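You operate a simulated robot arm through the tools that you are given. There is no shell and no other tool.

The job below is to be done with a simulated two-armed robot. You get a single attempt, and the scene is never put back.

## Task
Wind 4 metres of tape on to the core, then switch off.
Fine: zero the wound length, set the preset and let it stop by itself; one run, hands off while it turns.

Only the result counts: the job must be done as asked and must still hold three seconds after the hand-in. Knocking over, shifting, dropping, spilling or breaking anything else fails it.

## Robot
Two 7-joint arms with fingered hands on one trunk that stands fixed in place. Base frame: the origin is at the foot of the trunk, x ahead of it, y to its left, z up. Lengths are in m, angles in rad, forces in N, time in s.
The left shoulder is at [0.2, 0.135, 0.82], the right one opposite. With the tool pointing down near the work surface each hand reaches from about 0.1 to 0.96 m from the base axis, measured 20 degrees to its own side. Payload 4 kg a hand.
The TCP of each hand is the grasp point between the finger pads, 0.025 m short of the fingertips. In the tool frame z runs along the fingers and y along their closing line. The gripper opens to 0.088 m; its body begins 0.029 m behind the TCP. The gripper is a hand of 4 fingers: y runs from the thumb to the fingers, the wrist lies at [-0.013, -0.106, -0.174] in the tool frame, and closing takes about 1.5 s.
Orientation is that of the tool frame in the base frame, as a unit quaternion [x, y, z, w]. With the fingers straight down and the wrist toward the robot, the tool's x, y and z point along [0, 1, 0], [1, 0, 0] and [0, 0, -1] of the base frame.

## Interface
- The arms move only by the tool arm_command. It takes "left_moves", "right_moves" or both (then of equal length, played together; a hand with none holds still); each is a list of rows, each a list of 7 numbers: the shift along the tool's x, y, z in m, then the turn, a rotation vector about the tool's x, y, z in rad, then the finger opening in m, from 0 to 0.088. In form: [[tx, ty, tz, rx, ry, rz, hand], ...]. A call has 1 to 20 rows; each row is the pose to reach, as a shift and turn from the pose commanded when the call began, along the tool's axes at that moment. A row lasts 0.2 s, in which the tool goes at most 0.05 m and 0.15 rad; a call with a longer step from one row to the next is refused whole, and so is a gripper value outside its range. A pose out of reach is approached as far as the arm can. The call stops where the force on the tool passes 40 N (or 10 N more than at its start, if that is more) or the arm is blocked; 0.2 s more then pass. Each finger travels about 0.153 m/s and halts on what it meets, pressing with about 34 N; the grip force reading is that of the motor and also rises with nothing between the fingers. The clock runs only during rows and for 0.2 s after the last one: add rows that repeat a pose to give the fingers time. It gives the time, the measured TCP pose, the force on the tool (base axes), the opening and the grip force at its end, in the units of the frame above (readings bear some noise), with the torque about the TCP (base axes, N m) and any sound that the robot's microphone picked up, and new pictures: "views" is both (left out), scene, wrist or none (wrist: the cameras of the hands that moved).
- Cameras (640 x 400 px; columns grow to the right, rows downward): "scene" is now at [0.1328, -0.0428, 1.4286]; the picture's right is [-0.49, -0.87, 0.00], its down [-0.56, 0.32, -0.77] and it looks along [0.67, -0.38, -0.64] (base axes); focal length 328 px, centre (320, 200). "left" rides on the left gripper at [-0.064, -0.083, -0.098] in its tool frame; the picture's right is [-0.62, -0.37, 0.69], its down [0.71, -0.63, 0.30] and it looks along [0.32, 0.68, 0.65] (tool axes); focal length 265 px, centre (320, 200). "right" rides on the right gripper at [0.064, -0.083, -0.098] in its tool frame; the picture's right is [-0.62, 0.37, -0.69], its down [-0.71, -0.63, 0.30] and it looks along [-0.32, 0.68, 0.65] (tool axes); focal length 265 px, centre (320, 200). There is no depth. A picture from a camera that has moved, and an enlarged one, comes with that camera's place and axes in the base frame and with its lens.
- move_column(by): slides the trunk up (or, below 0, down) by that many m; the arms and the scene camera ride with it, the base frame stays. It gives what a move gives, with no picture.
- set_grasp(shape, hand): the hand has 4 fingers and takes this shape, open, in about a second: jaw (thumb against the fingers, like two jaws); tri (thumb and two fingers); tip (a fingertip pinch); poke (one finger out to press); point (the index stretched); flat (the hand flat); cup (the hand cupped); fist (a fist). The gripper value then closes the fingers along that shape, each until it touches; the sizes above hold for jaw. It gives what a move gives, with no picture.
- head_to(pan, tilt): turns the head with the scene camera to pan (to the left, within 1.693 rad either way) and tilt (down, from -0.506 to 1.204), counted from straight ahead of the robot. It gives what a move gives, and a new picture of the scene camera.
- zoom(camera, box): a new picture of the part [left, top, right, bottom] of that camera's present view, enlarged. The clock stands still meanwhile.
- finish_job(): hands the job in; it is judged then, once.

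Nothing tells you positions but the pictures and the camera data. Unless the task says otherwise, let go and move clear before handing in.

The tools are called after ">>>" as a command line: name --argument value ..., lists and objects as JSON in quotes. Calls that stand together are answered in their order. arm_command: Moves the arms, as the interface text tells. Its arguments: {"type":"object","properties":{"left_moves":{"type":"array","items":{"type":"array","items":{"type":"number"}}},"right_moves":{"type":"array","items":{"type":"array","items":{"type":"number"}}},"views":{"type":"string","enum":["both","scene","wrist","none"]}},"required":[]} The other tools are called the same way: move_column (by) moves the trunk up or down; set_grasp (shape, hand) gives the hand a shape; head_to (pan, tilt) turns the head that bears the scene camera; zoom (camera, box) takes an enlarged picture of a part of a camera's view; finish_job () hands the job in.

At the start:

```text
time: 0.0
left_tool_pos: [0.6369, -0.0293, 0.9916]
left_orientation: [0.707, 0.707, -0.001, 0.0]
left_contact_force: [-0.3, 0.1, 0.1]
left_wrist_torque: [-0.03, 0.01, 0.0]
left_opening: 0.0879
left_finger_force: 0.1
left_shape: jaw
right_tool_pos: [0.4076, -0.4958, 0.8917]
right_orientation: [0.707, 0.707, 0.0, 0.0]
right_contact_force: [0.4, -0.2, -0.2]
right_wrist_torque: [0.0, -0.02, 0.03]
right_opening: 0.0875
right_finger_force: 0.1
right_shape: jaw
trunk travel left (down, up): [-0.425, 0.345]
head pan, tilt (commanded): [-0.515, 0.698]
```

scene: 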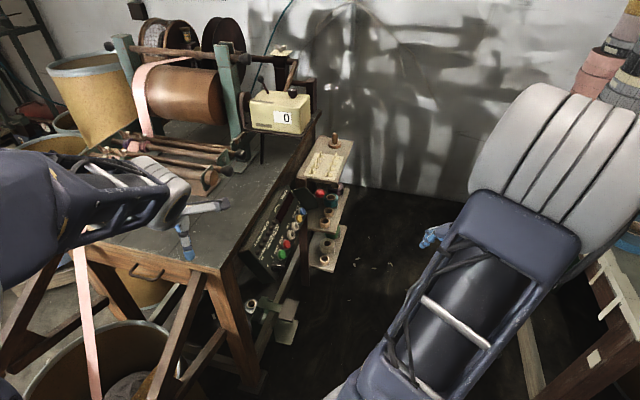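
right: 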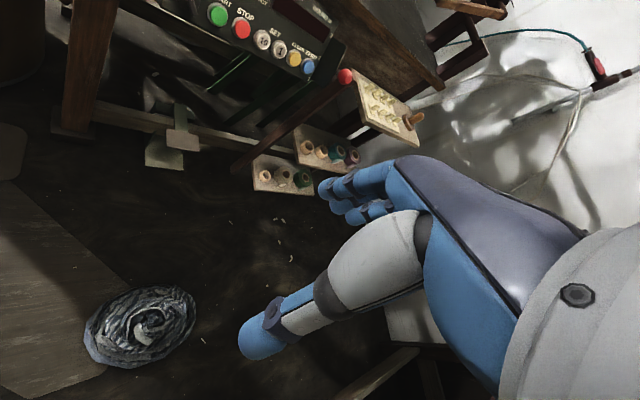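
left: 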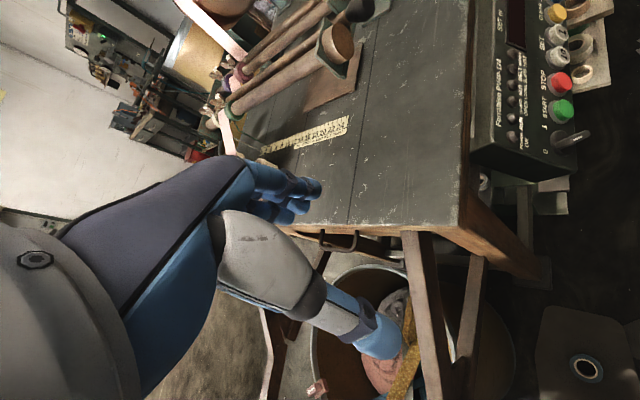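

I see a winding bench with a counter box (reads 0) and a control panel with coloured buttons on the bench's right side. I'll look closer at the panel and the counter before moving.

>>> zoom --camera "left" --box '[460, 0, 620, 200]'

>>> zoom --camera "right" --box '[180, 0, 460, 175]'

>>> zoom --camera "scene" --box '[220, 60, 360, 300]'

>>> zoom --camera "scene" --box '[90, 0, 350, 200]'

```text
2.00 times, centred on (540, 100) of left
camera zoom: at [0.5547, -0.0933, 1.0895], right [-0.37, -0.62, -0.69], down [-0.63, 0.71, -0.3], along [0.68, 0.32, -0.65], focal length 531 px, centre (-120, 400)
```

zoom: 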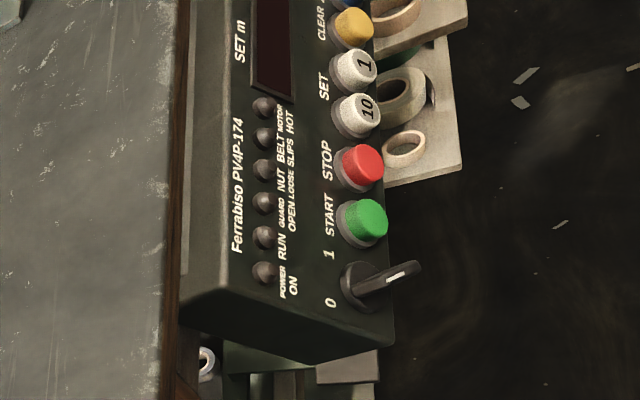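

```text
2.29 times, centred on (320, 88) of right
camera zoom: at [0.3248, -0.4331, 0.9895], right [0.37, -0.62, 0.69], down [-0.63, -0.71, -0.3], along [0.68, -0.32, -0.65], focal length 607 px, centre (320, 457)
```

zoom: 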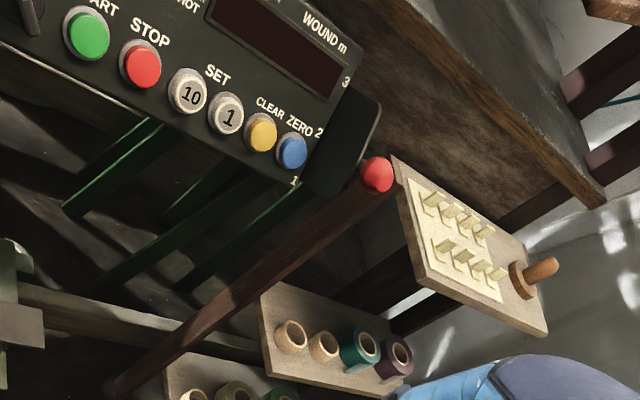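

```text
1.67 times, centred on (290, 180) of scene
camera zoom: at [0.1328, -0.0428, 1.4286], right [-0.49, -0.87, 0.0], down [-0.56, 0.32, -0.77], along [0.67, -0.38, -0.64], focal length 546 px, centre (370, 233)
```

zoom: 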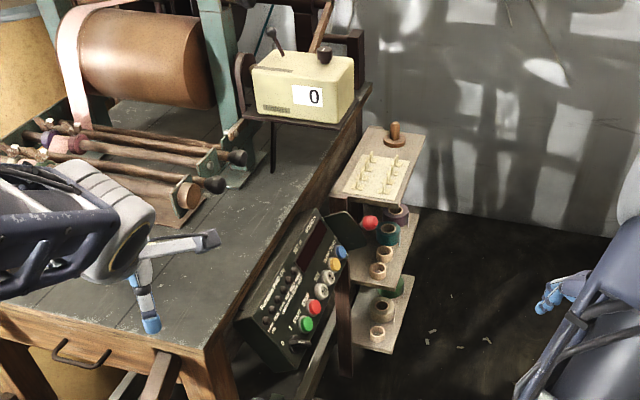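

```text
2.00 times, centred on (220, 100) of scene
camera zoom: at [0.1328, -0.0428, 1.4286], right [-0.49, -0.87, 0.0], down [-0.56, 0.32, -0.77], along [0.67, -0.38, -0.64], focal length 655 px, centre (520, 400)
```

zoom: 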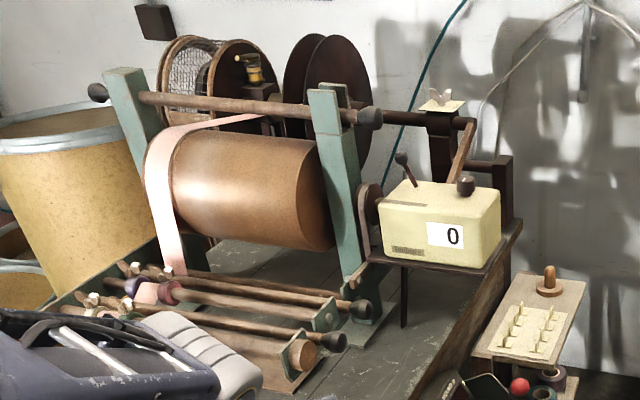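

The controller has a 0/1 power switch, START, STOP, SET 10/1, CLEAR, ZERO and fault lamps (guard, nut, belt, motor). I'll look round with the head to see the rest of the machine before touching anything.

>>> head_to --pan 0.1 --tilt 0.5

>>> head_to --pan -0.5 --tilt 1.0

```text
time: 1.0
left_tool_pos: [0.636, -0.0286, 0.9909]
left_orientation: [0.707, 0.708, 0.0, 0.0]
left_contact_force: [1.1, -0.1, 0.6]
left_wrist_torque: [-0.02, -0.03, -0.01]
left_opening: 0.0876
left_finger_force: 0.1
left_shape: jaw
right_tool_pos: [0.4068, -0.4974, 0.8913]
right_orientation: [0.707, 0.707, 0.0, -0.001]
right_contact_force: [-0.2, 0.4, -0.1]
right_wrist_torque: [-0.02, 0.01, 0.02]
right_opening: 0.0877
right_finger_force: 0.1
right_shape: jaw
trunk travel left (down, up): [-0.425, 0.345]
head pan, tilt (commanded): [0.099, 0.499]
camera scene: at [0.1493, 0.0081, 1.4462], right [0.1, -1.0, 0.0], down [-0.48, -0.05, -0.88], along [0.87, 0.09, -0.48], focal length 328 px, centre (320, 200)
```

scene: 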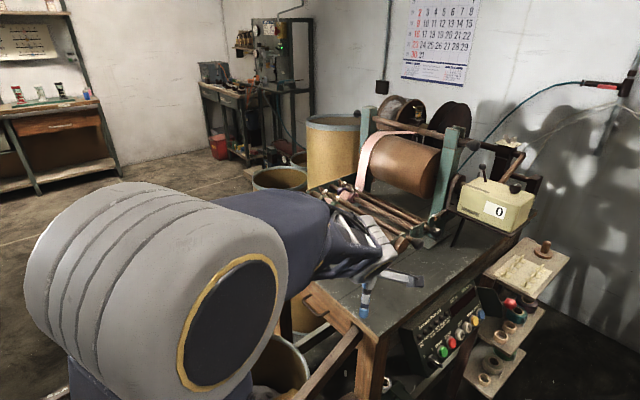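

```text
time: 2.0
left_tool_pos: [0.6367, -0.0286, 0.9911]
left_orientation: [0.707, 0.707, 0.0, 0.0]
left_contact_force: [-0.7, 0.1, -0.5]
left_wrist_torque: [-0.02, 0.0, 0.02]
left_opening: 0.0877
left_finger_force: 0.0
left_shape: jaw
right_tool_pos: [0.4076, -0.4964, 0.8919]
right_orientation: [0.707, 0.708, 0.0, 0.0]
right_contact_force: [-0.2, 0.3, 0.7]
right_wrist_torque: [-0.02, 0.02, 0.02]
right_opening: 0.0877
right_finger_force: 0.0
right_shape: jaw
trunk travel left (down, up): [-0.425, 0.345]
head pan, tilt (commanded): [-0.499, 1.0]
camera scene: at [0.12, -0.0342, 1.4051], right [-0.48, -0.88, 0.0], down [-0.74, 0.4, -0.54], along [0.48, -0.26, -0.84], focal length 328 px, centre (320, 200)
```

scene: 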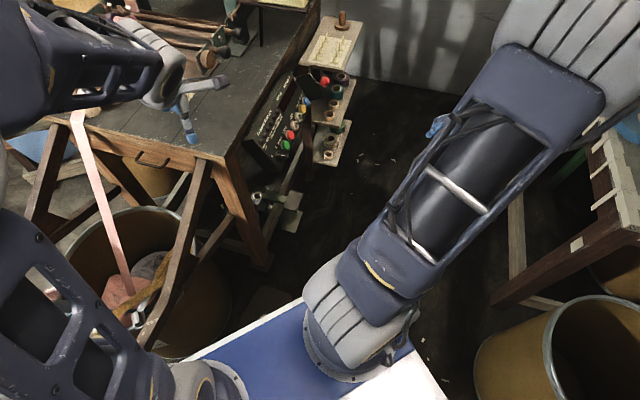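

The panel's green START is around [0.74, -0.26, 0.69], with the button row running toward [0.87, -0.40, 0.69]. I'll put the right hand in the poke shape and take a look at it, then move to get a nearer view of the panel.

>>> set_grasp --hand "right" --shape "poke"

>>> arm_command --right_moves '[[0, 0, 0, 0, 0, 0, 0.088], [0, 0, 0, 0, 0, 0, 0.088]]' --views "both"

```text
time: 2.9
left_tool_pos: [0.6364, -0.0285, 0.9919]
left_orientation: [0.707, 0.707, 0.0, 0.0]
left_contact_force: [-0.2, 0.8, 0.5]
left_wrist_torque: [-0.02, 0.0, 0.0]
left_opening: 0.0876
left_finger_force: 0.1
left_shape: jaw
right_tool_pos: [0.4076, -0.4966, 0.891]
right_orientation: [0.707, 0.707, 0.0, 0.0]
right_contact_force: [0.6, 0.3, 0.9]
right_wrist_torque: [0.01, 0.01, 0.0]
right_opening: 0.0001
right_finger_force: 0.1
right_shape: poke
trunk travel left (down, up): [-0.425, 0.345]
head pan, tilt (commanded): [-0.499, 1.0]
```

```text
time: 3.5
left_tool_pos: [0.6361, -0.0281, 0.992]
left_orientation: [0.707, 0.707, 0.0, 0.0]
left_contact_force: [-0.1, 0.2, -0.2]
left_wrist_torque: [-0.01, 0.01, -0.01]
left_opening: 0.0876
left_finger_force: 0.1
left_shape: jaw
right_tool_pos: [0.407, -0.4972, 0.8923]
right_orientation: [0.707, 0.707, 0.0, 0.0]
right_contact_force: [0.0, -0.1, 0.0]
right_wrist_torque: [0.0, 0.02, -0.01]
right_opening: 0.0
right_finger_force: 0.0
right_shape: poke
trunk travel left (down, up): [-0.425, 0.345]
head pan, tilt (commanded): [-0.499, 1.0]
camera scene: at [0.12, -0.0343, 1.4051], right [-0.48, -0.88, 0.0], down [-0.74, 0.4, -0.54], along [0.47, -0.26, -0.84], focal length 328 px, centre (320, 200)
camera right: at [0.3248, -0.4331, 0.9895], right [0.37, -0.62, 0.69], down [-0.63, -0.71, -0.3], along [0.68, -0.32, -0.65], focal length 265 px, centre (320, 200)
```

scene: 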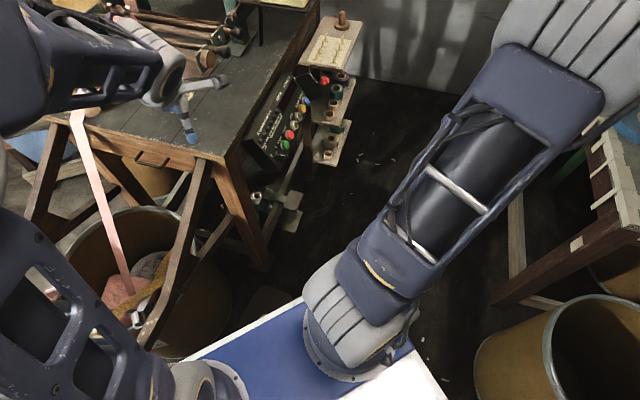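
right: 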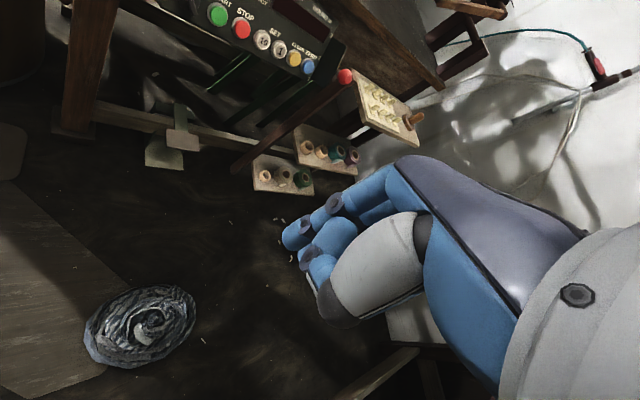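

The right hand has folded into the poke shape. I'll zoom in on it to find the extended fingertip.

>>> zoom --camera "right" --box '[240, 130, 480, 340]'

>>> zoom --camera "scene" --box '[230, 40, 380, 210]'

>>> zoom --camera "right" --box '[170, 0, 370, 125]'

```text
1.90 times, centred on (360, 235) of right
camera zoom: at [0.3248, -0.4331, 0.9895], right [0.37, -0.62, 0.69], down [-0.63, -0.71, -0.3], along [0.68, -0.32, -0.65], focal length 506 px, centre (244, 133)
```

zoom: 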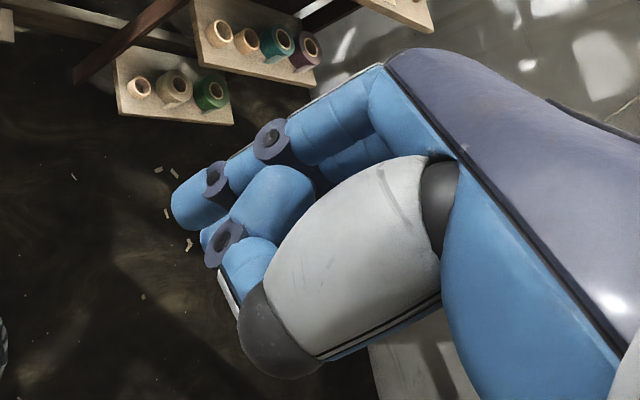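

```text
2.35 times, centred on (305, 125) of scene
camera zoom: at [0.12, -0.0343, 1.4051], right [-0.48, -0.88, 0.0], down [-0.74, 0.4, -0.54], along [0.47, -0.26, -0.84], focal length 771 px, centre (355, 376)
```

zoom: 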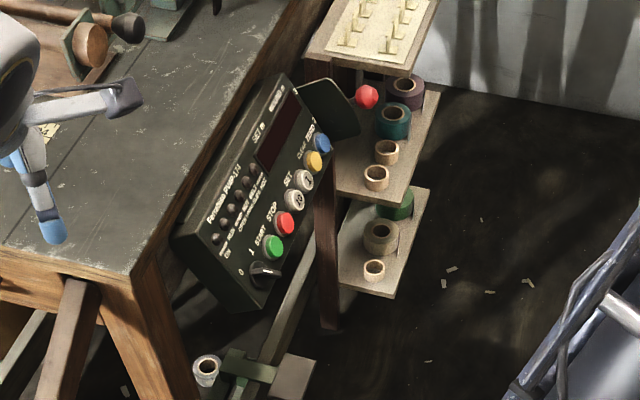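

```text
3.20 times, centred on (270, 62) of right
camera zoom: at [0.3248, -0.4331, 0.9895], right [0.37, -0.62, 0.69], down [-0.63, -0.71, -0.3], along [0.68, -0.32, -0.65], focal length 849 px, centre (480, 640)
```

zoom: 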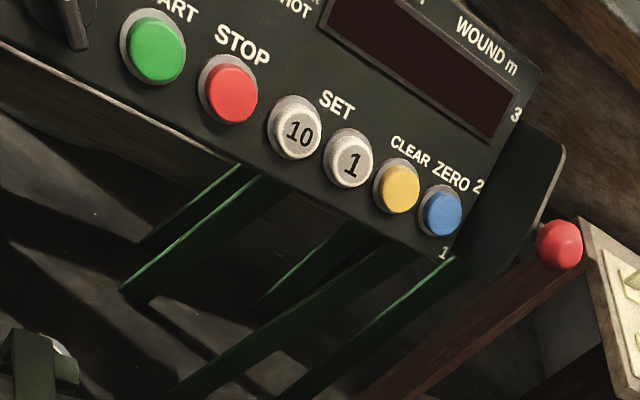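

The lever with the red knob sits near [0.86, -0.46, 0.75], just beyond the blue ZERO button, so I must keep clear of it. I'll bring the right hand nearer, tilting it to face the panel, to view it closely.

>>> arm_command --right_moves '[[0.004, 0.03, 0.005, -0.09, 0.083, 0, 0.088], [0.008, 0.065, 0.01, -0.18, 0.167, 0, 0.088], [0.012, 0.1, 0.016, -0.28, 0.259, 0, 0.088], [0.016, 0.135, 0.022, -0.38, 0.352, 0, 0.088], [0.02, 0.17, 0.028, -0.48, 0.445, 0, 0.088], [0.024, 0.2, 0.034, -0.58, 0.537, 0, 0.088], [0.027, 0.22, 0.04, -0.68, 0.63, 0, 0.088], [0.027, 0.22, 0.04, -0.68, 0.63, 0, 0.088]]' --views "both"

```text
time: 5.3
left_tool_pos: [0.6359, -0.027, 0.9917]
left_orientation: [0.707, 0.707, 0.0, 0.0]
left_contact_force: [0.8, 0.0, -0.1]
left_wrist_torque: [0.02, 0.01, 0.01]
left_opening: 0.0874
left_finger_force: 0.1
left_shape: jaw
right_tool_pos: [0.6277, -0.4696, 0.8518]
right_orientation: [0.632, 0.633, 0.448, 0.018]
right_contact_force: [-0.2, 0.7, 0.3]
right_wrist_torque: [-0.01, -0.02, -0.03]
right_opening: 0.0001
right_finger_force: 0.0
right_shape: poke
trunk travel left (down, up): [-0.425, 0.345]
head pan, tilt (commanded): [-0.499, 1.0]
camera scene: at [0.12, -0.0342, 1.4051], right [-0.48, -0.88, 0.0], down [-0.74, 0.4, -0.54], along [0.47, -0.26, -0.84], focal length 328 px, centre (320, 200)
camera right: at [0.4921, -0.4547, 0.8961], right [0.01, -0.96, 0.29], down [-0.17, -0.29, -0.94], along [0.99, -0.04, -0.17], focal length 265 px, centre (320, 200)
```

scene: 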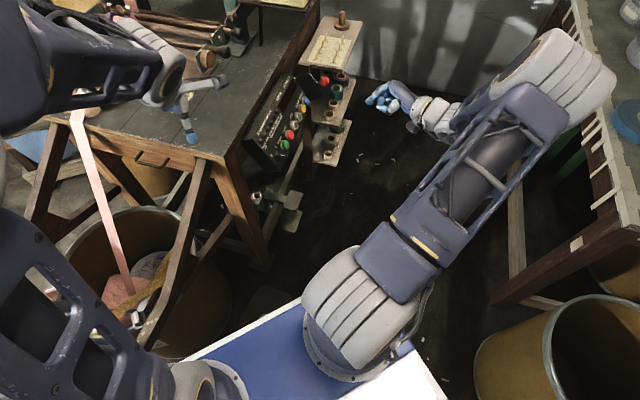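
right: 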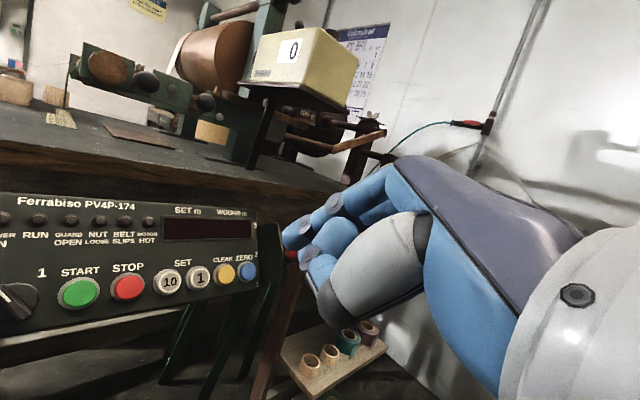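

I now have a good view of the panel from the right wrist camera. I'll zoom in for details.

>>> zoom --camera "right" --box '[0, 180, 300, 367]'

>>> zoom --camera "right" --box '[160, 190, 320, 290]'

>>> zoom --camera "right" --box '[0, 0, 400, 250]'

>>> zoom --camera "right" --box '[270, 160, 450, 330]'

>>> zoom --camera "scene" --box '[230, 40, 450, 180]'

```text
2.13 times, centred on (150, 274) of right
camera zoom: at [0.4921, -0.4547, 0.8961], right [0.01, -0.96, 0.29], down [-0.17, -0.29, -0.94], along [0.99, -0.04, -0.17], focal length 566 px, centre (683, 43)
```

zoom: 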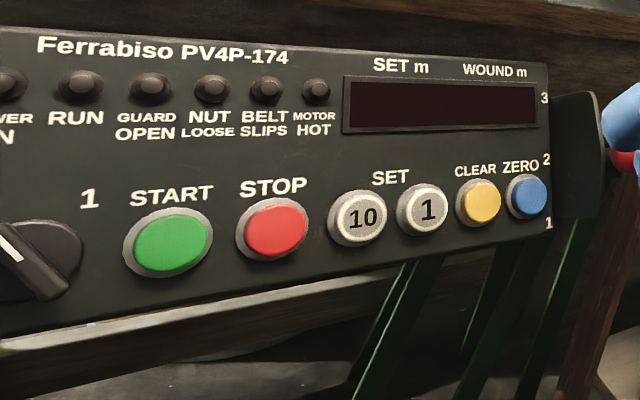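

```text
4.00 times, centred on (240, 240) of right
camera zoom: at [0.4921, -0.4547, 0.8961], right [0.01, -0.96, 0.29], down [-0.17, -0.29, -0.94], along [0.99, -0.04, -0.17], focal length 1062 px, centre (640, 40)
```

zoom: 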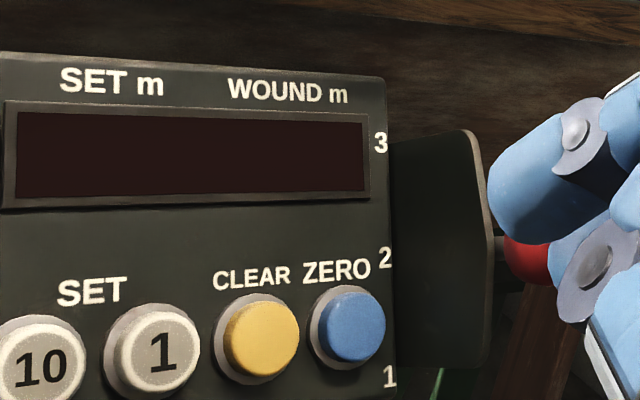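

```text
1.60 times, centred on (200, 125) of right
camera zoom: at [0.4921, -0.4547, 0.8961], right [0.01, -0.96, 0.29], down [-0.17, -0.29, -0.94], along [0.99, -0.04, -0.17], focal length 425 px, centre (512, 320)
```

zoom: 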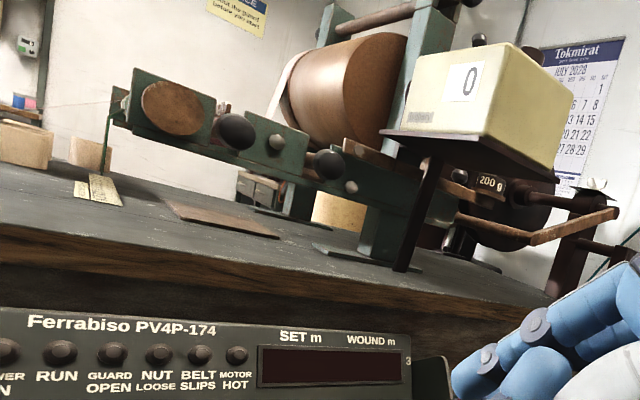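

```text
2.35 times, centred on (360, 245) of right
camera zoom: at [0.4921, -0.4547, 0.8961], right [0.01, -0.96, 0.29], down [-0.17, -0.29, -0.94], along [0.99, -0.04, -0.17], focal length 624 px, centre (226, 94)
```

zoom: 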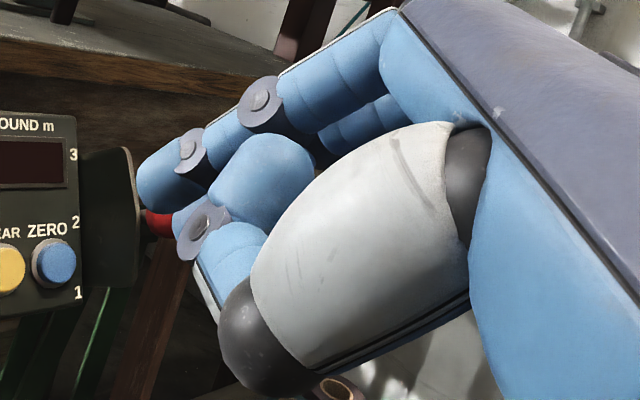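

```text
2.86 times, centred on (340, 110) of scene
camera zoom: at [0.12, -0.0342, 1.4051], right [-0.48, -0.88, 0.0], down [-0.74, 0.4, -0.54], along [0.47, -0.26, -0.84], focal length 936 px, centre (263, 457)
```

zoom: 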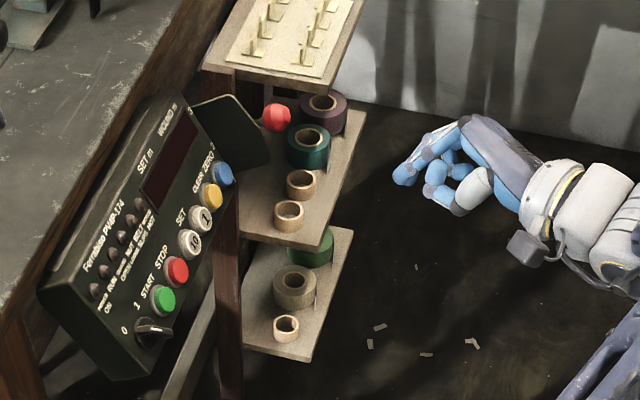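

A notice on the wall mentions shutting the guard before starting. I'll turn the head to read it and look at the machine.

>>> head_to --pan 0.15 --tilt 0.15

>>> head_to --pan -0.15 --tilt 0.45

```text
time: 6.5
left_tool_pos: [0.637, -0.0284, 0.9911]
left_orientation: [0.707, 0.707, 0.0, 0.0]
left_contact_force: [0.3, 0.9, -0.3]
left_wrist_torque: [0.01, 0.01, 0.0]
left_opening: 0.0877
left_finger_force: 0.1
left_shape: jaw
right_tool_pos: [0.6267, -0.4705, 0.8519]
right_orientation: [0.632, 0.633, 0.447, 0.017]
right_contact_force: [-0.1, 0.1, 0.2]
right_wrist_torque: [0.01, 0.0, 0.02]
right_opening: 0.0001
right_finger_force: 0.1
right_shape: poke
trunk travel left (down, up): [-0.425, 0.345]
head pan, tilt (commanded): [0.15, 0.15]
camera scene: at [0.1505, 0.0129, 1.4785], right [0.15, -0.99, 0.0], down [-0.15, -0.02, -0.99], along [0.98, 0.15, -0.15], focal length 328 px, centre (320, 200)
```

scene: 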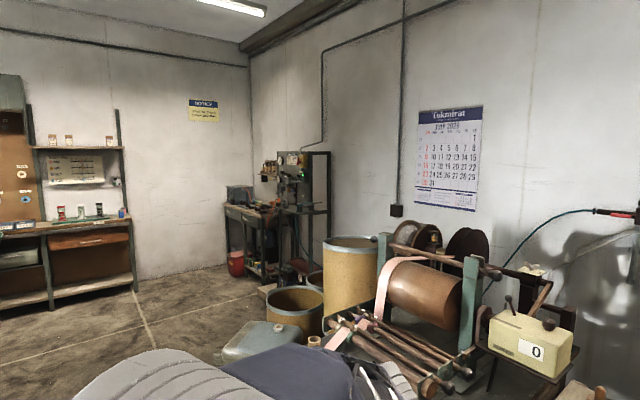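

```text
time: 7.3
left_tool_pos: [0.6369, -0.0275, 0.9919]
left_orientation: [0.707, 0.707, 0.0, 0.0]
left_contact_force: [0.5, 0.7, -0.2]
left_wrist_torque: [0.01, 0.04, -0.02]
left_opening: 0.0874
left_finger_force: 0.1
left_shape: jaw
right_tool_pos: [0.6269, -0.4699, 0.8524]
right_orientation: [0.632, 0.633, 0.447, 0.017]
right_contact_force: [-0.7, 0.8, -0.3]
right_wrist_torque: [-0.02, 0.0, -0.01]
right_opening: 0.0
right_finger_force: 0.1
right_shape: poke
trunk travel left (down, up): [-0.425, 0.345]
head pan, tilt (commanded): [-0.15, 0.45]
camera scene: at [0.1497, -0.0146, 1.4507], right [-0.15, -0.99, 0.0], down [-0.43, 0.06, -0.9], along [0.89, -0.13, -0.43], focal length 328 px, centre (320, 200)
```

scene: 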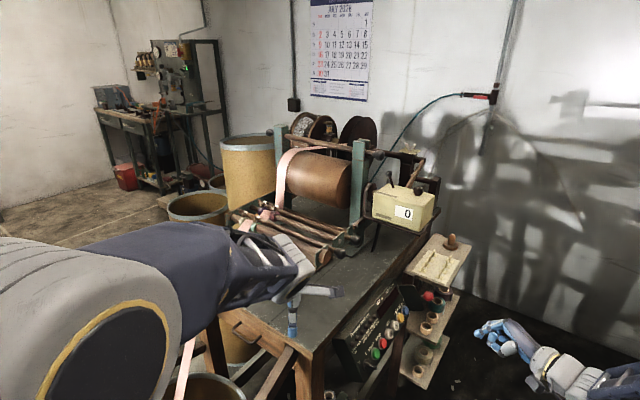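

>>> zoom --camera "scene" --box '[210, 100, 470, 270]'

>>> zoom --camera "scene" --box '[340, 220, 480, 390]'

>>> head_to --pan 0.4 --tilt 0.1

>>> zoom --camera "scene" --box '[250, 80, 370, 155]'

```text
2.35 times, centred on (340, 185) of scene
camera zoom: at [0.1497, -0.0146, 1.4507], right [-0.15, -0.99, 0.0], down [-0.43, 0.06, -0.9], along [0.89, -0.13, -0.43], focal length 771 px, centre (273, 235)
```

zoom: 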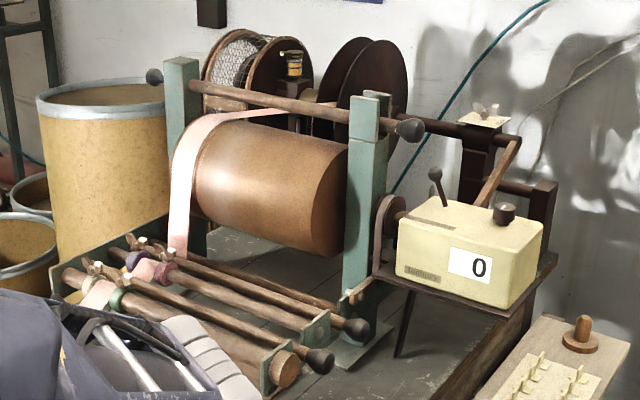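

```text
2.35 times, centred on (410, 305) of scene
camera zoom: at [0.1497, -0.0146, 1.4507], right [-0.15, -0.99, 0.0], down [-0.43, 0.06, -0.9], along [0.89, -0.13, -0.43], focal length 771 px, centre (108, -47)
```

zoom: 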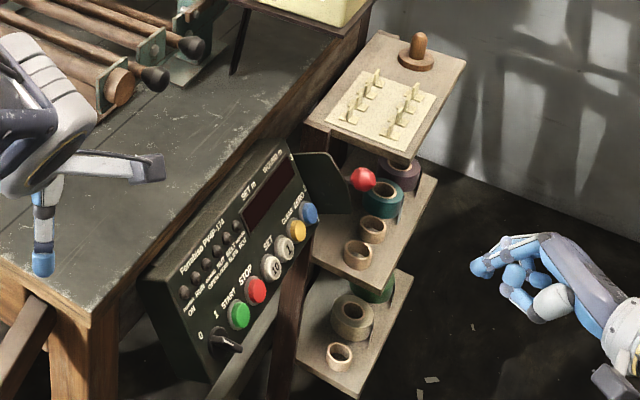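

```text
time: 8.2
left_tool_pos: [0.6365, -0.0283, 0.9912]
left_orientation: [0.707, 0.707, 0.001, -0.001]
left_contact_force: [-0.2, -1.0, -0.4]
left_wrist_torque: [-0.04, 0.01, 0.02]
left_opening: 0.0877
left_finger_force: 0.2
left_shape: jaw
right_tool_pos: [0.6266, -0.4691, 0.8511]
right_orientation: [0.632, 0.633, 0.447, 0.017]
right_contact_force: [-0.2, 0.6, -0.9]
right_wrist_torque: [0.0, 0.0, 0.02]
right_opening: 0.0
right_finger_force: 0.1
right_shape: poke
trunk travel left (down, up): [-0.425, 0.345]
head pan, tilt (commanded): [0.4, 0.099]
camera scene: at [0.1436, 0.0348, 1.4832], right [0.39, -0.92, 0.0], down [-0.09, -0.04, -0.99], along [0.92, 0.39, -0.1], focal length 328 px, centre (320, 200)
```

scene: 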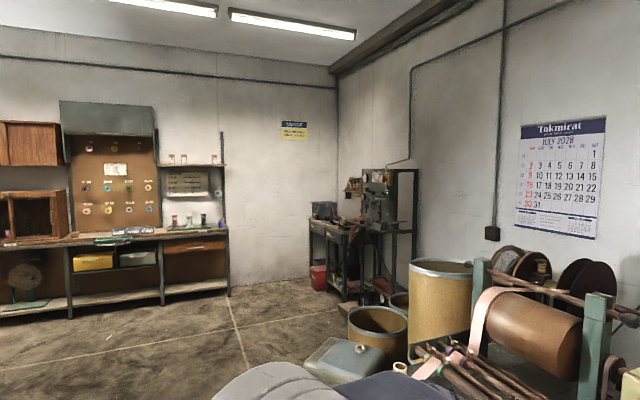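

```text
5.33 times, centred on (310, 118) of scene
camera zoom: at [0.1436, 0.0348, 1.4832], right [0.39, -0.92, 0.0], down [-0.09, -0.04, -0.99], along [0.92, 0.39, -0.1], focal length 1748 px, centre (373, 640)
```

zoom: 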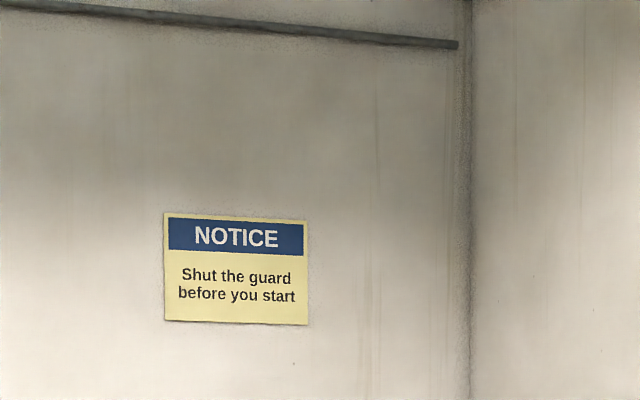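

The notice says to shut the guard before starting; the panel's lamp will show whether ours is open once powered. Next I look closely at the power knob from the left wrist camera.

>>> zoom --camera "left" --box '[480, 80, 610, 190]'

>>> zoom --camera "left" --box '[470, 0, 630, 100]'

>>> head_to --pan -0.5 --tilt 0.85

>>> zoom --camera "scene" --box '[230, 50, 370, 200]'

```text
3.64 times, centred on (545, 135) of left
camera zoom: at [0.5547, -0.0933, 1.0895], right [-0.37, -0.62, -0.69], down [-0.63, 0.71, -0.3], along [0.68, 0.32, -0.65], focal length 965 px, centre (-498, 436)
```

zoom: 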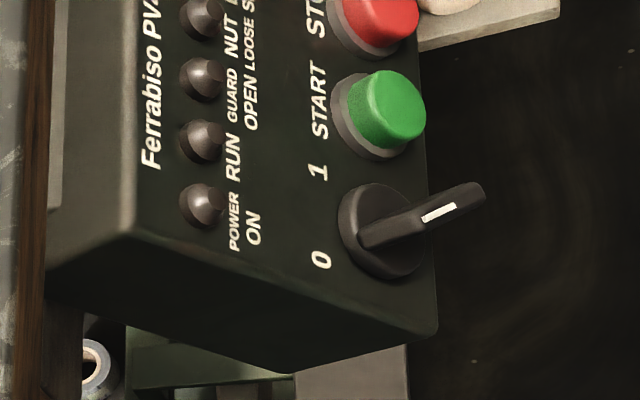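

```text
4.00 times, centred on (550, 50) of left
camera zoom: at [0.5547, -0.0933, 1.0895], right [-0.37, -0.62, -0.69], down [-0.63, 0.71, -0.3], along [0.68, 0.32, -0.65], focal length 1062 px, centre (-600, 800)
```

zoom: 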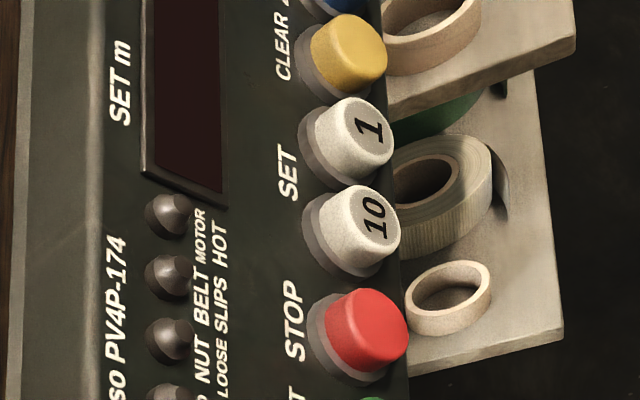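

```text
time: 9.4
left_tool_pos: [0.6366, -0.0281, 0.9911]
left_orientation: [0.708, 0.706, 0.0, 0.0]
left_contact_force: [-0.6, 0.3, -0.5]
left_wrist_torque: [0.01, 0.02, 0.03]
left_opening: 0.0875
left_finger_force: 0.0
left_shape: jaw
right_tool_pos: [0.626, -0.4698, 0.8519]
right_orientation: [0.632, 0.633, 0.447, 0.017]
right_contact_force: [-0.6, 0.3, 0.1]
right_wrist_torque: [-0.03, 0.03, 0.01]
right_opening: 0.0001
right_finger_force: 0.0
right_shape: poke
trunk travel left (down, up): [-0.425, 0.345]
head pan, tilt (commanded): [-0.499, 0.85]
camera scene: at [0.1275, -0.0383, 1.4163], right [-0.48, -0.88, 0.0], down [-0.66, 0.36, -0.66], along [0.58, -0.32, -0.75], focal length 328 px, centre (320, 200)
```

scene: 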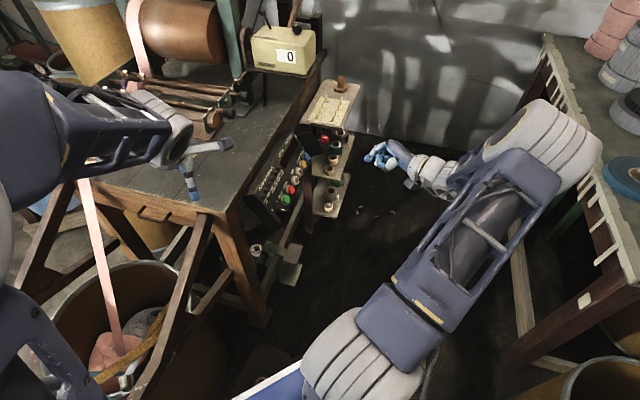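

```text
2.67 times, centred on (300, 125) of scene
camera zoom: at [0.1275, -0.0383, 1.4163], right [-0.48, -0.88, 0.0], down [-0.66, 0.36, -0.66], along [0.58, -0.32, -0.75], focal length 874 px, centre (373, 400)
```

zoom: 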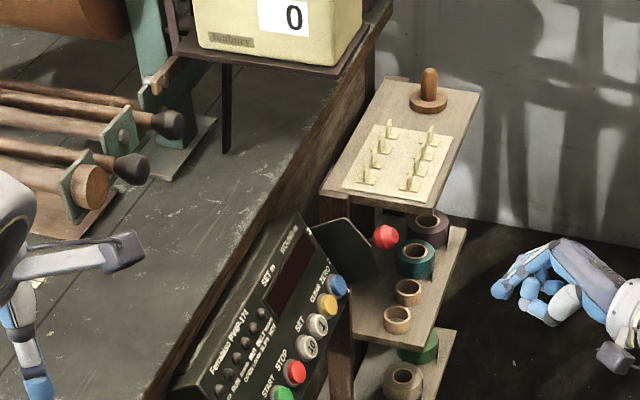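

The button row runs along [0.707, -0.707, 0] at z≈0.692 with the panel leaning about 30° back; the power knob is at about [0.71, -0.23, 0.69] pointing to 0. I'll look at the right fingertip more closely, then hover it near the knob.

>>> zoom --camera "scene" --box '[355, 125, 435, 195]'

>>> arm_command --right_moves '[[0, 0, 0, -0.065, 0.105, 0.018, 0.088], [0, 0, 0, -0.065, 0.105, 0.018, 0.088]]' --views "both"

```text
5.71 times, centred on (395, 160) of scene
camera zoom: at [0.1275, -0.0383, 1.4163], right [-0.48, -0.88, 0.0], down [-0.66, 0.36, -0.66], along [0.58, -0.32, -0.75], focal length 1873 px, centre (-109, 429)
```

zoom: 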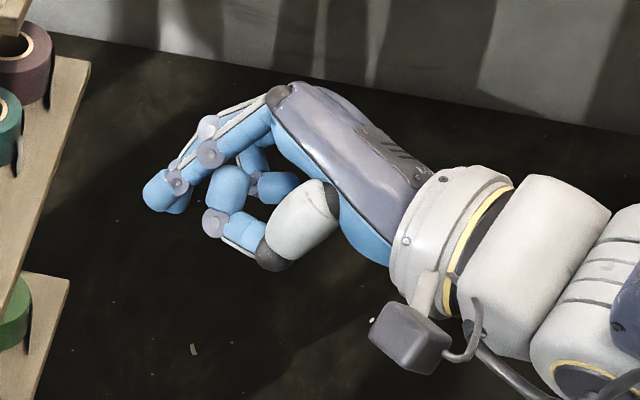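

```text
time: 10.1
left_tool_pos: [0.636, -0.0286, 0.9911]
left_orientation: [0.707, 0.707, 0.0, 0.0]
left_contact_force: [0.3, -0.5, 0.0]
left_wrist_torque: [0.01, -0.02, 0.0]
left_opening: 0.0874
left_finger_force: 0.1
left_shape: jaw
right_tool_pos: [0.6275, -0.4703, 0.8516]
right_orientation: [0.613, 0.612, 0.499, 0.0]
right_contact_force: [-0.5, 0.1, -0.3]
right_wrist_torque: [0.0, -0.02, -0.03]
right_opening: 0.0
right_finger_force: 0.0
right_shape: poke
trunk travel left (down, up): [-0.425, 0.345]
head pan, tilt (commanded): [-0.499, 0.85]
camera scene: at [0.1275, -0.0383, 1.4162], right [-0.48, -0.88, 0.0], down [-0.66, 0.36, -0.66], along [0.58, -0.32, -0.75], focal length 328 px, centre (320, 200)
camera right: at [0.4891, -0.4613, 0.8885], right [0.01, -0.98, 0.19], down [-0.11, -0.19, -0.98], along [0.99, -0.01, -0.11], focal length 265 px, centre (320, 200)
```

scene: 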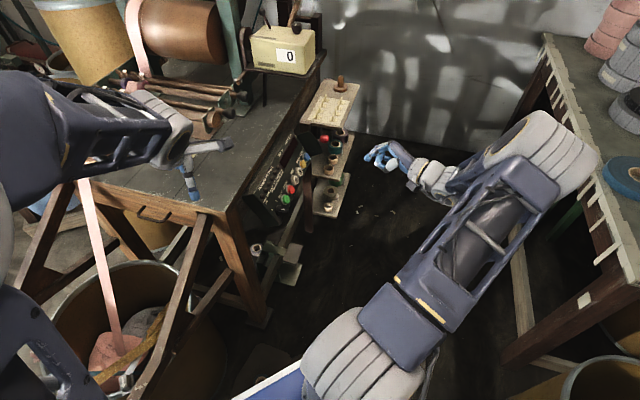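
right: 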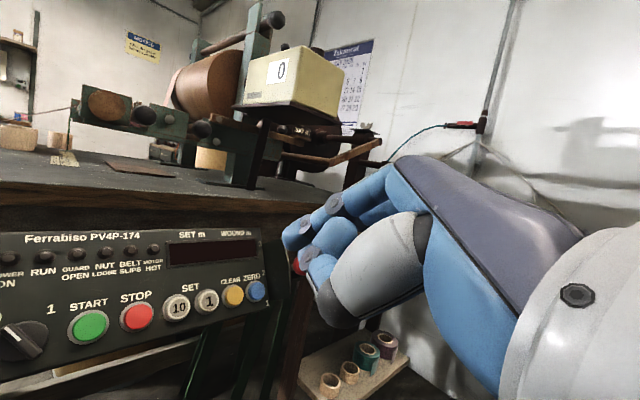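

The pointing fingertip lies about [0.010, 0, 0.020] in the tool frame. I'll zoom in on the knob from the new pose.

>>> zoom --camera "right" --box '[0, 230, 160, 380]'

>>> zoom --camera "left" --box '[520, 90, 600, 170]'

```text
2.67 times, centred on (80, 305) of right
camera zoom: at [0.4891, -0.4613, 0.8885], right [0.01, -0.98, 0.19], down [-0.11, -0.19, -0.98], along [0.99, -0.01, -0.11], focal length 708 px, centre (960, -80)
```

zoom: 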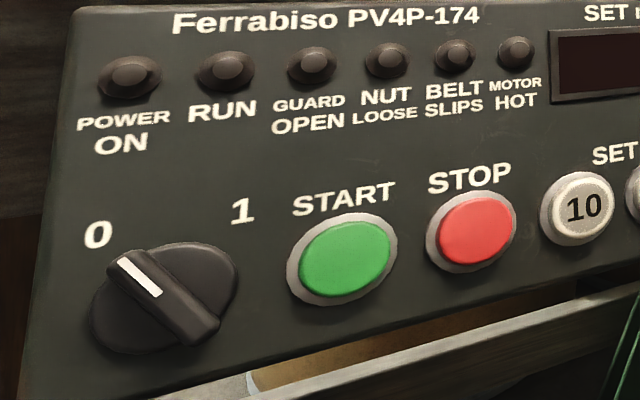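

```text
5.00 times, centred on (560, 130) of left
camera zoom: at [0.5547, -0.0932, 1.0895], right [-0.37, -0.62, -0.69], down [-0.63, 0.71, -0.3], along [0.68, 0.32, -0.65], focal length 1327 px, centre (-880, 550)
```

zoom: 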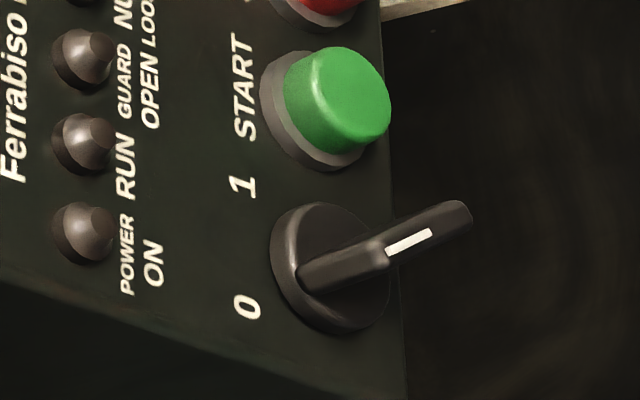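

Labels 0 and 1 sit about 35° either side of the knob's upright, and the bar stands about 15 mm above its disc. I'll hover the fingertip about 6 cm off the panel at the left of the knob and check with the left and scene cameras.

>>> arm_command --right_moves '[[0.0114, -0.016, 0.0292, 0, 0, 0, 0.088], [0.0229, -0.032, 0.0584, 0, 0, 0, 0.088], [0.0343, -0.048, 0.0876, 0, 0, 0, 0.088], [0.0457, -0.0641, 0.1169, 0, 0, 0, 0.088], [0.0571, -0.0801, 0.1461, 0, 0, 0, 0.088], [0.0686, -0.0962, 0.1753, 0, 0, 0, 0.088], [0.08, -0.1122, 0.2045, 0, 0, 0, 0.088], [0.08, -0.1122, 0.2045, 0, 0, 0, 0.088]]' --views "both"

>>> zoom --camera "left" --box '[460, 0, 640, 220]'

>>> zoom --camera "scene" --box '[200, 120, 340, 260]'

```text
time: 11.8
left_tool_pos: [0.6378, -0.0279, 0.9917]
left_orientation: [0.707, 0.708, 0.0, 0.001]
left_contact_force: [0.6, 0.1, -0.3]
left_wrist_torque: [0.0, 0.04, -0.01]
left_opening: 0.0877
left_finger_force: 0.1
left_shape: jaw
right_tool_pos: [0.6472, -0.2579, 0.7294]
right_orientation: [0.613, 0.612, 0.499, 0.0]
right_contact_force: [0.4, 0.8, 0.2]
right_wrist_torque: [-0.01, 0.0, 0.0]
right_opening: 0.0
right_finger_force: 0.0
right_shape: poke
trunk travel left (down, up): [-0.425, 0.345]
head pan, tilt (commanded): [-0.499, 0.85]
camera scene: at [0.1275, -0.0383, 1.4162], right [-0.48, -0.88, 0.0], down [-0.66, 0.36, -0.66], along [0.58, -0.32, -0.75], focal length 328 px, centre (320, 200)
camera right: at [0.5096, -0.2486, 0.7671], right [0.01, -0.98, 0.19], down [-0.11, -0.19, -0.98], along [0.99, -0.02, -0.11], focal length 265 px, centre (320, 200)
```

scene: 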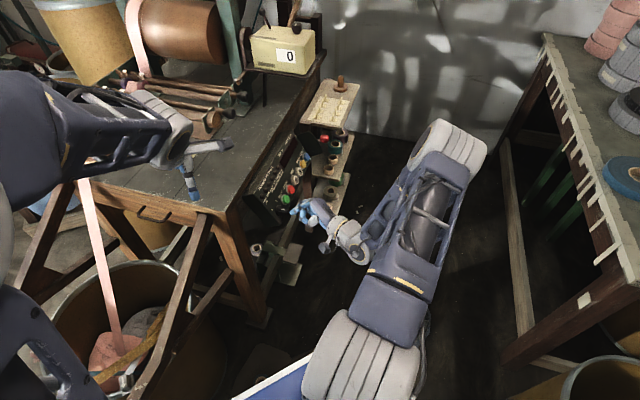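
right: 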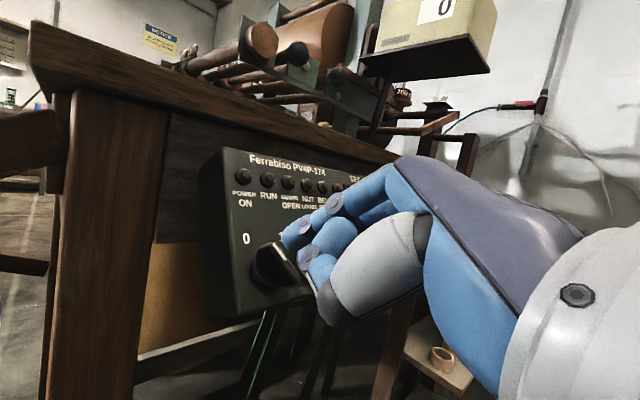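

```text
1.82 times, centred on (550, 110) of left
camera zoom: at [0.5547, -0.0932, 1.0895], right [-0.37, -0.62, -0.69], down [-0.63, 0.71, -0.3], along [0.68, 0.32, -0.65], focal length 483 px, centre (-98, 364)
```

zoom: 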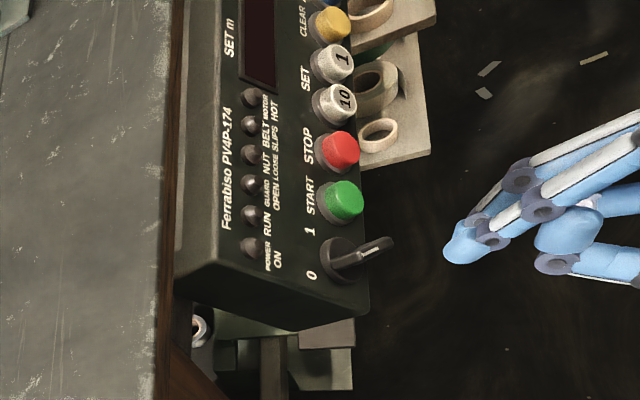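

```text
2.86 times, centred on (270, 190) of scene
camera zoom: at [0.1275, -0.0383, 1.4162], right [-0.48, -0.88, 0.0], down [-0.66, 0.36, -0.66], along [0.58, -0.32, -0.75], focal length 936 px, centre (463, 229)
```

zoom: 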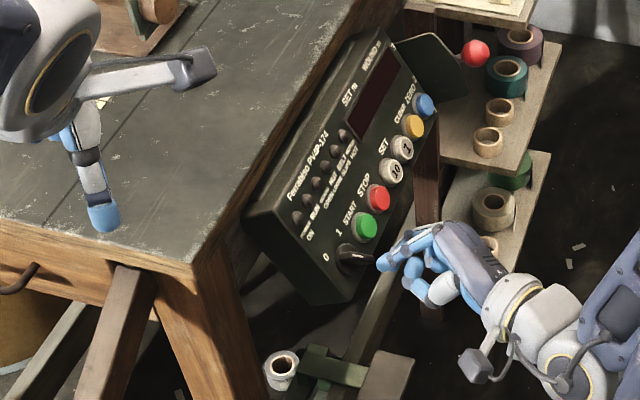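

The fingertip is measured near [0.66, -0.238, 0.725], matching my estimate. I need to see whether a second finger sticks out as far, so I'll zoom further.

>>> zoom --camera "left" --box '[570, 60, 640, 170]'

>>> zoom --camera "scene" --box '[280, 190, 350, 250]'

>>> zoom --camera "right" --box '[200, 130, 440, 340]'

```text
3.64 times, centred on (605, 115) of left
camera zoom: at [0.5547, -0.0932, 1.0895], right [-0.37, -0.62, -0.69], down [-0.63, 0.71, -0.3], along [0.68, 0.32, -0.65], focal length 965 px, centre (-716, 509)
```

zoom: 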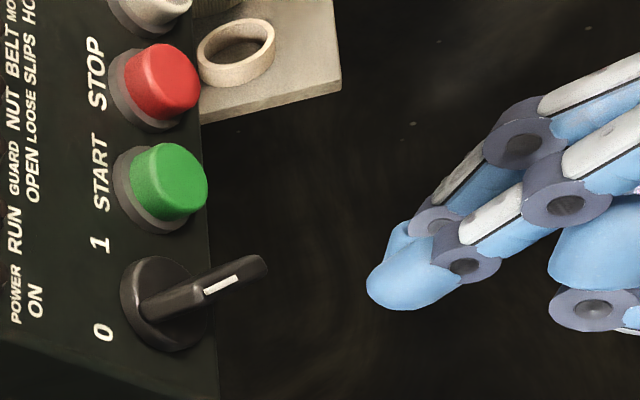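

```text
6.67 times, centred on (315, 220) of scene
camera zoom: at [0.1275, -0.0383, 1.4162], right [-0.48, -0.88, 0.0], down [-0.66, 0.36, -0.66], along [0.58, -0.32, -0.75], focal length 2185 px, centre (353, 67)
```

zoom: 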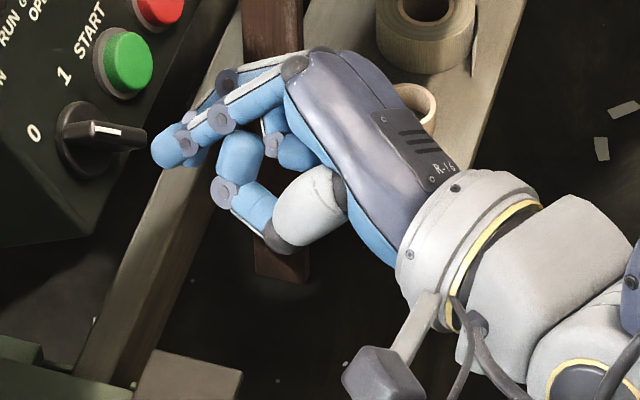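

```text
1.90 times, centred on (320, 235) of right
camera zoom: at [0.5096, -0.2486, 0.7671], right [0.01, -0.98, 0.19], down [-0.11, -0.19, -0.98], along [0.99, -0.02, -0.11], focal length 506 px, centre (320, 133)
```

zoom: 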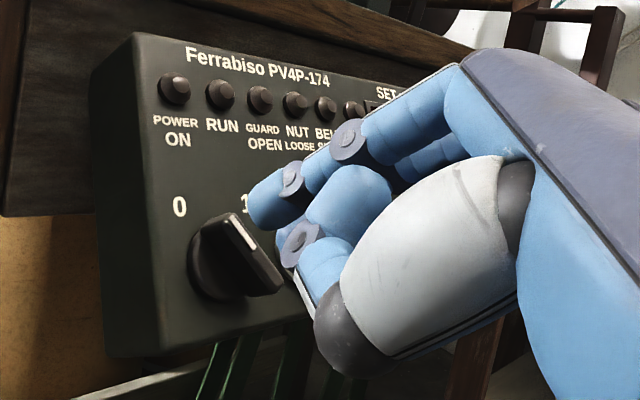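

Two fingers are side by side in this shape, which is wide for the knob. I'll back off and try the "point" shape for a single stretched finger.

>>> arm_command --right_moves '[[0, 0, -0.03, 0, 0, 0, 0.088], [0, 0, -0.06, 0, 0, 0, 0.088]]' --views "none"

>>> set_grasp --hand "right" --shape "point"

>>> zoom --camera "left" --box '[530, 40, 640, 180]'

>>> zoom --camera "scene" --box '[270, 170, 370, 260]'

>>> zoom --camera "right" --box '[160, 110, 460, 340]'

```text
time: 12.4
left_tool_pos: [0.6369, -0.0286, 0.9918]
left_orientation: [0.707, 0.707, -0.001, 0.0]
left_contact_force: [-0.3, 0.0, 0.2]
left_wrist_torque: [0.01, 0.03, 0.01]
left_opening: 0.0877
left_finger_force: 0.0
left_shape: jaw
right_tool_pos: [0.6131, -0.2932, 0.7603]
right_orientation: [0.613, 0.612, 0.5, 0.0]
right_contact_force: [0.3, -0.7, 0.9]
right_wrist_torque: [0.01, 0.01, -0.01]
right_opening: 0.0001
right_finger_force: 0.0
right_shape: poke
trunk travel left (down, up): [-0.425, 0.345]
head pan, tilt (commanded): [-0.499, 0.85]
```

```text
time: 13.3
left_tool_pos: [0.6375, -0.0285, 0.9913]
left_orientation: [0.707, 0.707, 0.0, 0.0]
left_contact_force: [-0.1, 0.1, -0.5]
left_wrist_torque: [-0.02, -0.01, -0.02]
left_opening: 0.0877
left_finger_force: 0.1
left_shape: jaw
right_tool_pos: [0.6124, -0.2941, 0.76]
right_orientation: [0.613, 0.612, 0.499, 0.0]
right_contact_force: [-0.3, -0.3, -0.9]
right_wrist_torque: [-0.04, -0.02, 0.02]
right_opening: 0.0001
right_finger_force: 0.1
right_shape: point
trunk travel left (down, up): [-0.425, 0.345]
head pan, tilt (commanded): [-0.499, 0.85]
```

```text
2.86 times, centred on (585, 110) of left
camera zoom: at [0.5547, -0.0933, 1.0895], right [-0.37, -0.62, -0.69], down [-0.63, 0.71, -0.3], along [0.68, 0.32, -0.65], focal length 758 px, centre (-437, 457)
```

zoom: 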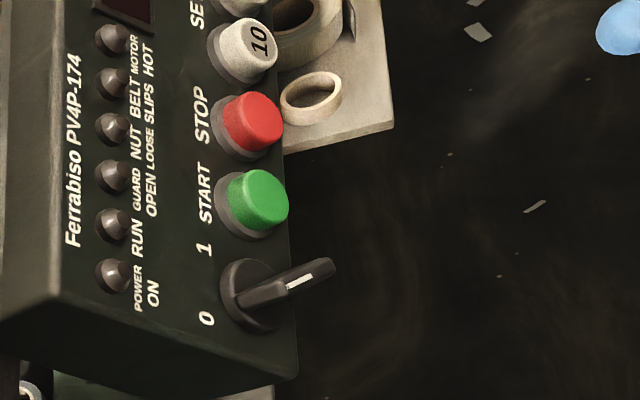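

```text
4.44 times, centred on (320, 215) of scene
camera zoom: at [0.1275, -0.0383, 1.4162], right [-0.48, -0.88, 0.0], down [-0.66, 0.36, -0.66], along [0.58, -0.32, -0.75], focal length 1456 px, centre (320, 133)
```

zoom: 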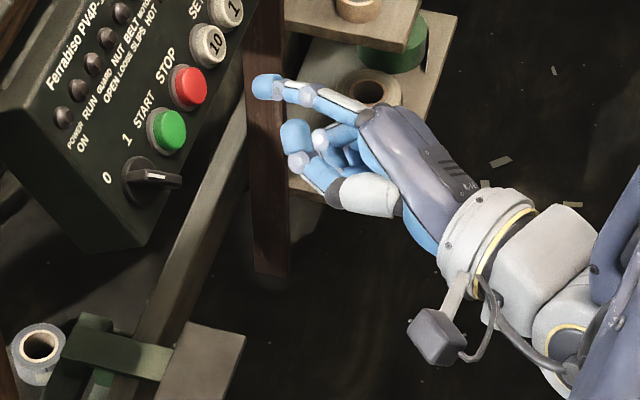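

```text
1.74 times, centred on (310, 225) of right
camera zoom: at [0.4749, -0.2847, 0.7966], right [0.01, -0.98, 0.19], down [-0.11, -0.19, -0.98], along [0.99, -0.01, -0.11], focal length 462 px, centre (337, 156)
```

zoom: 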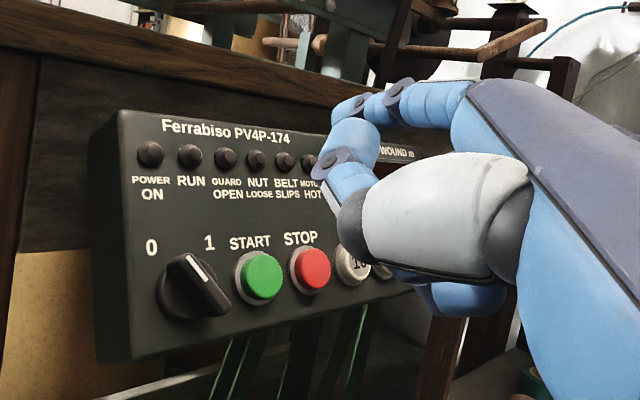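

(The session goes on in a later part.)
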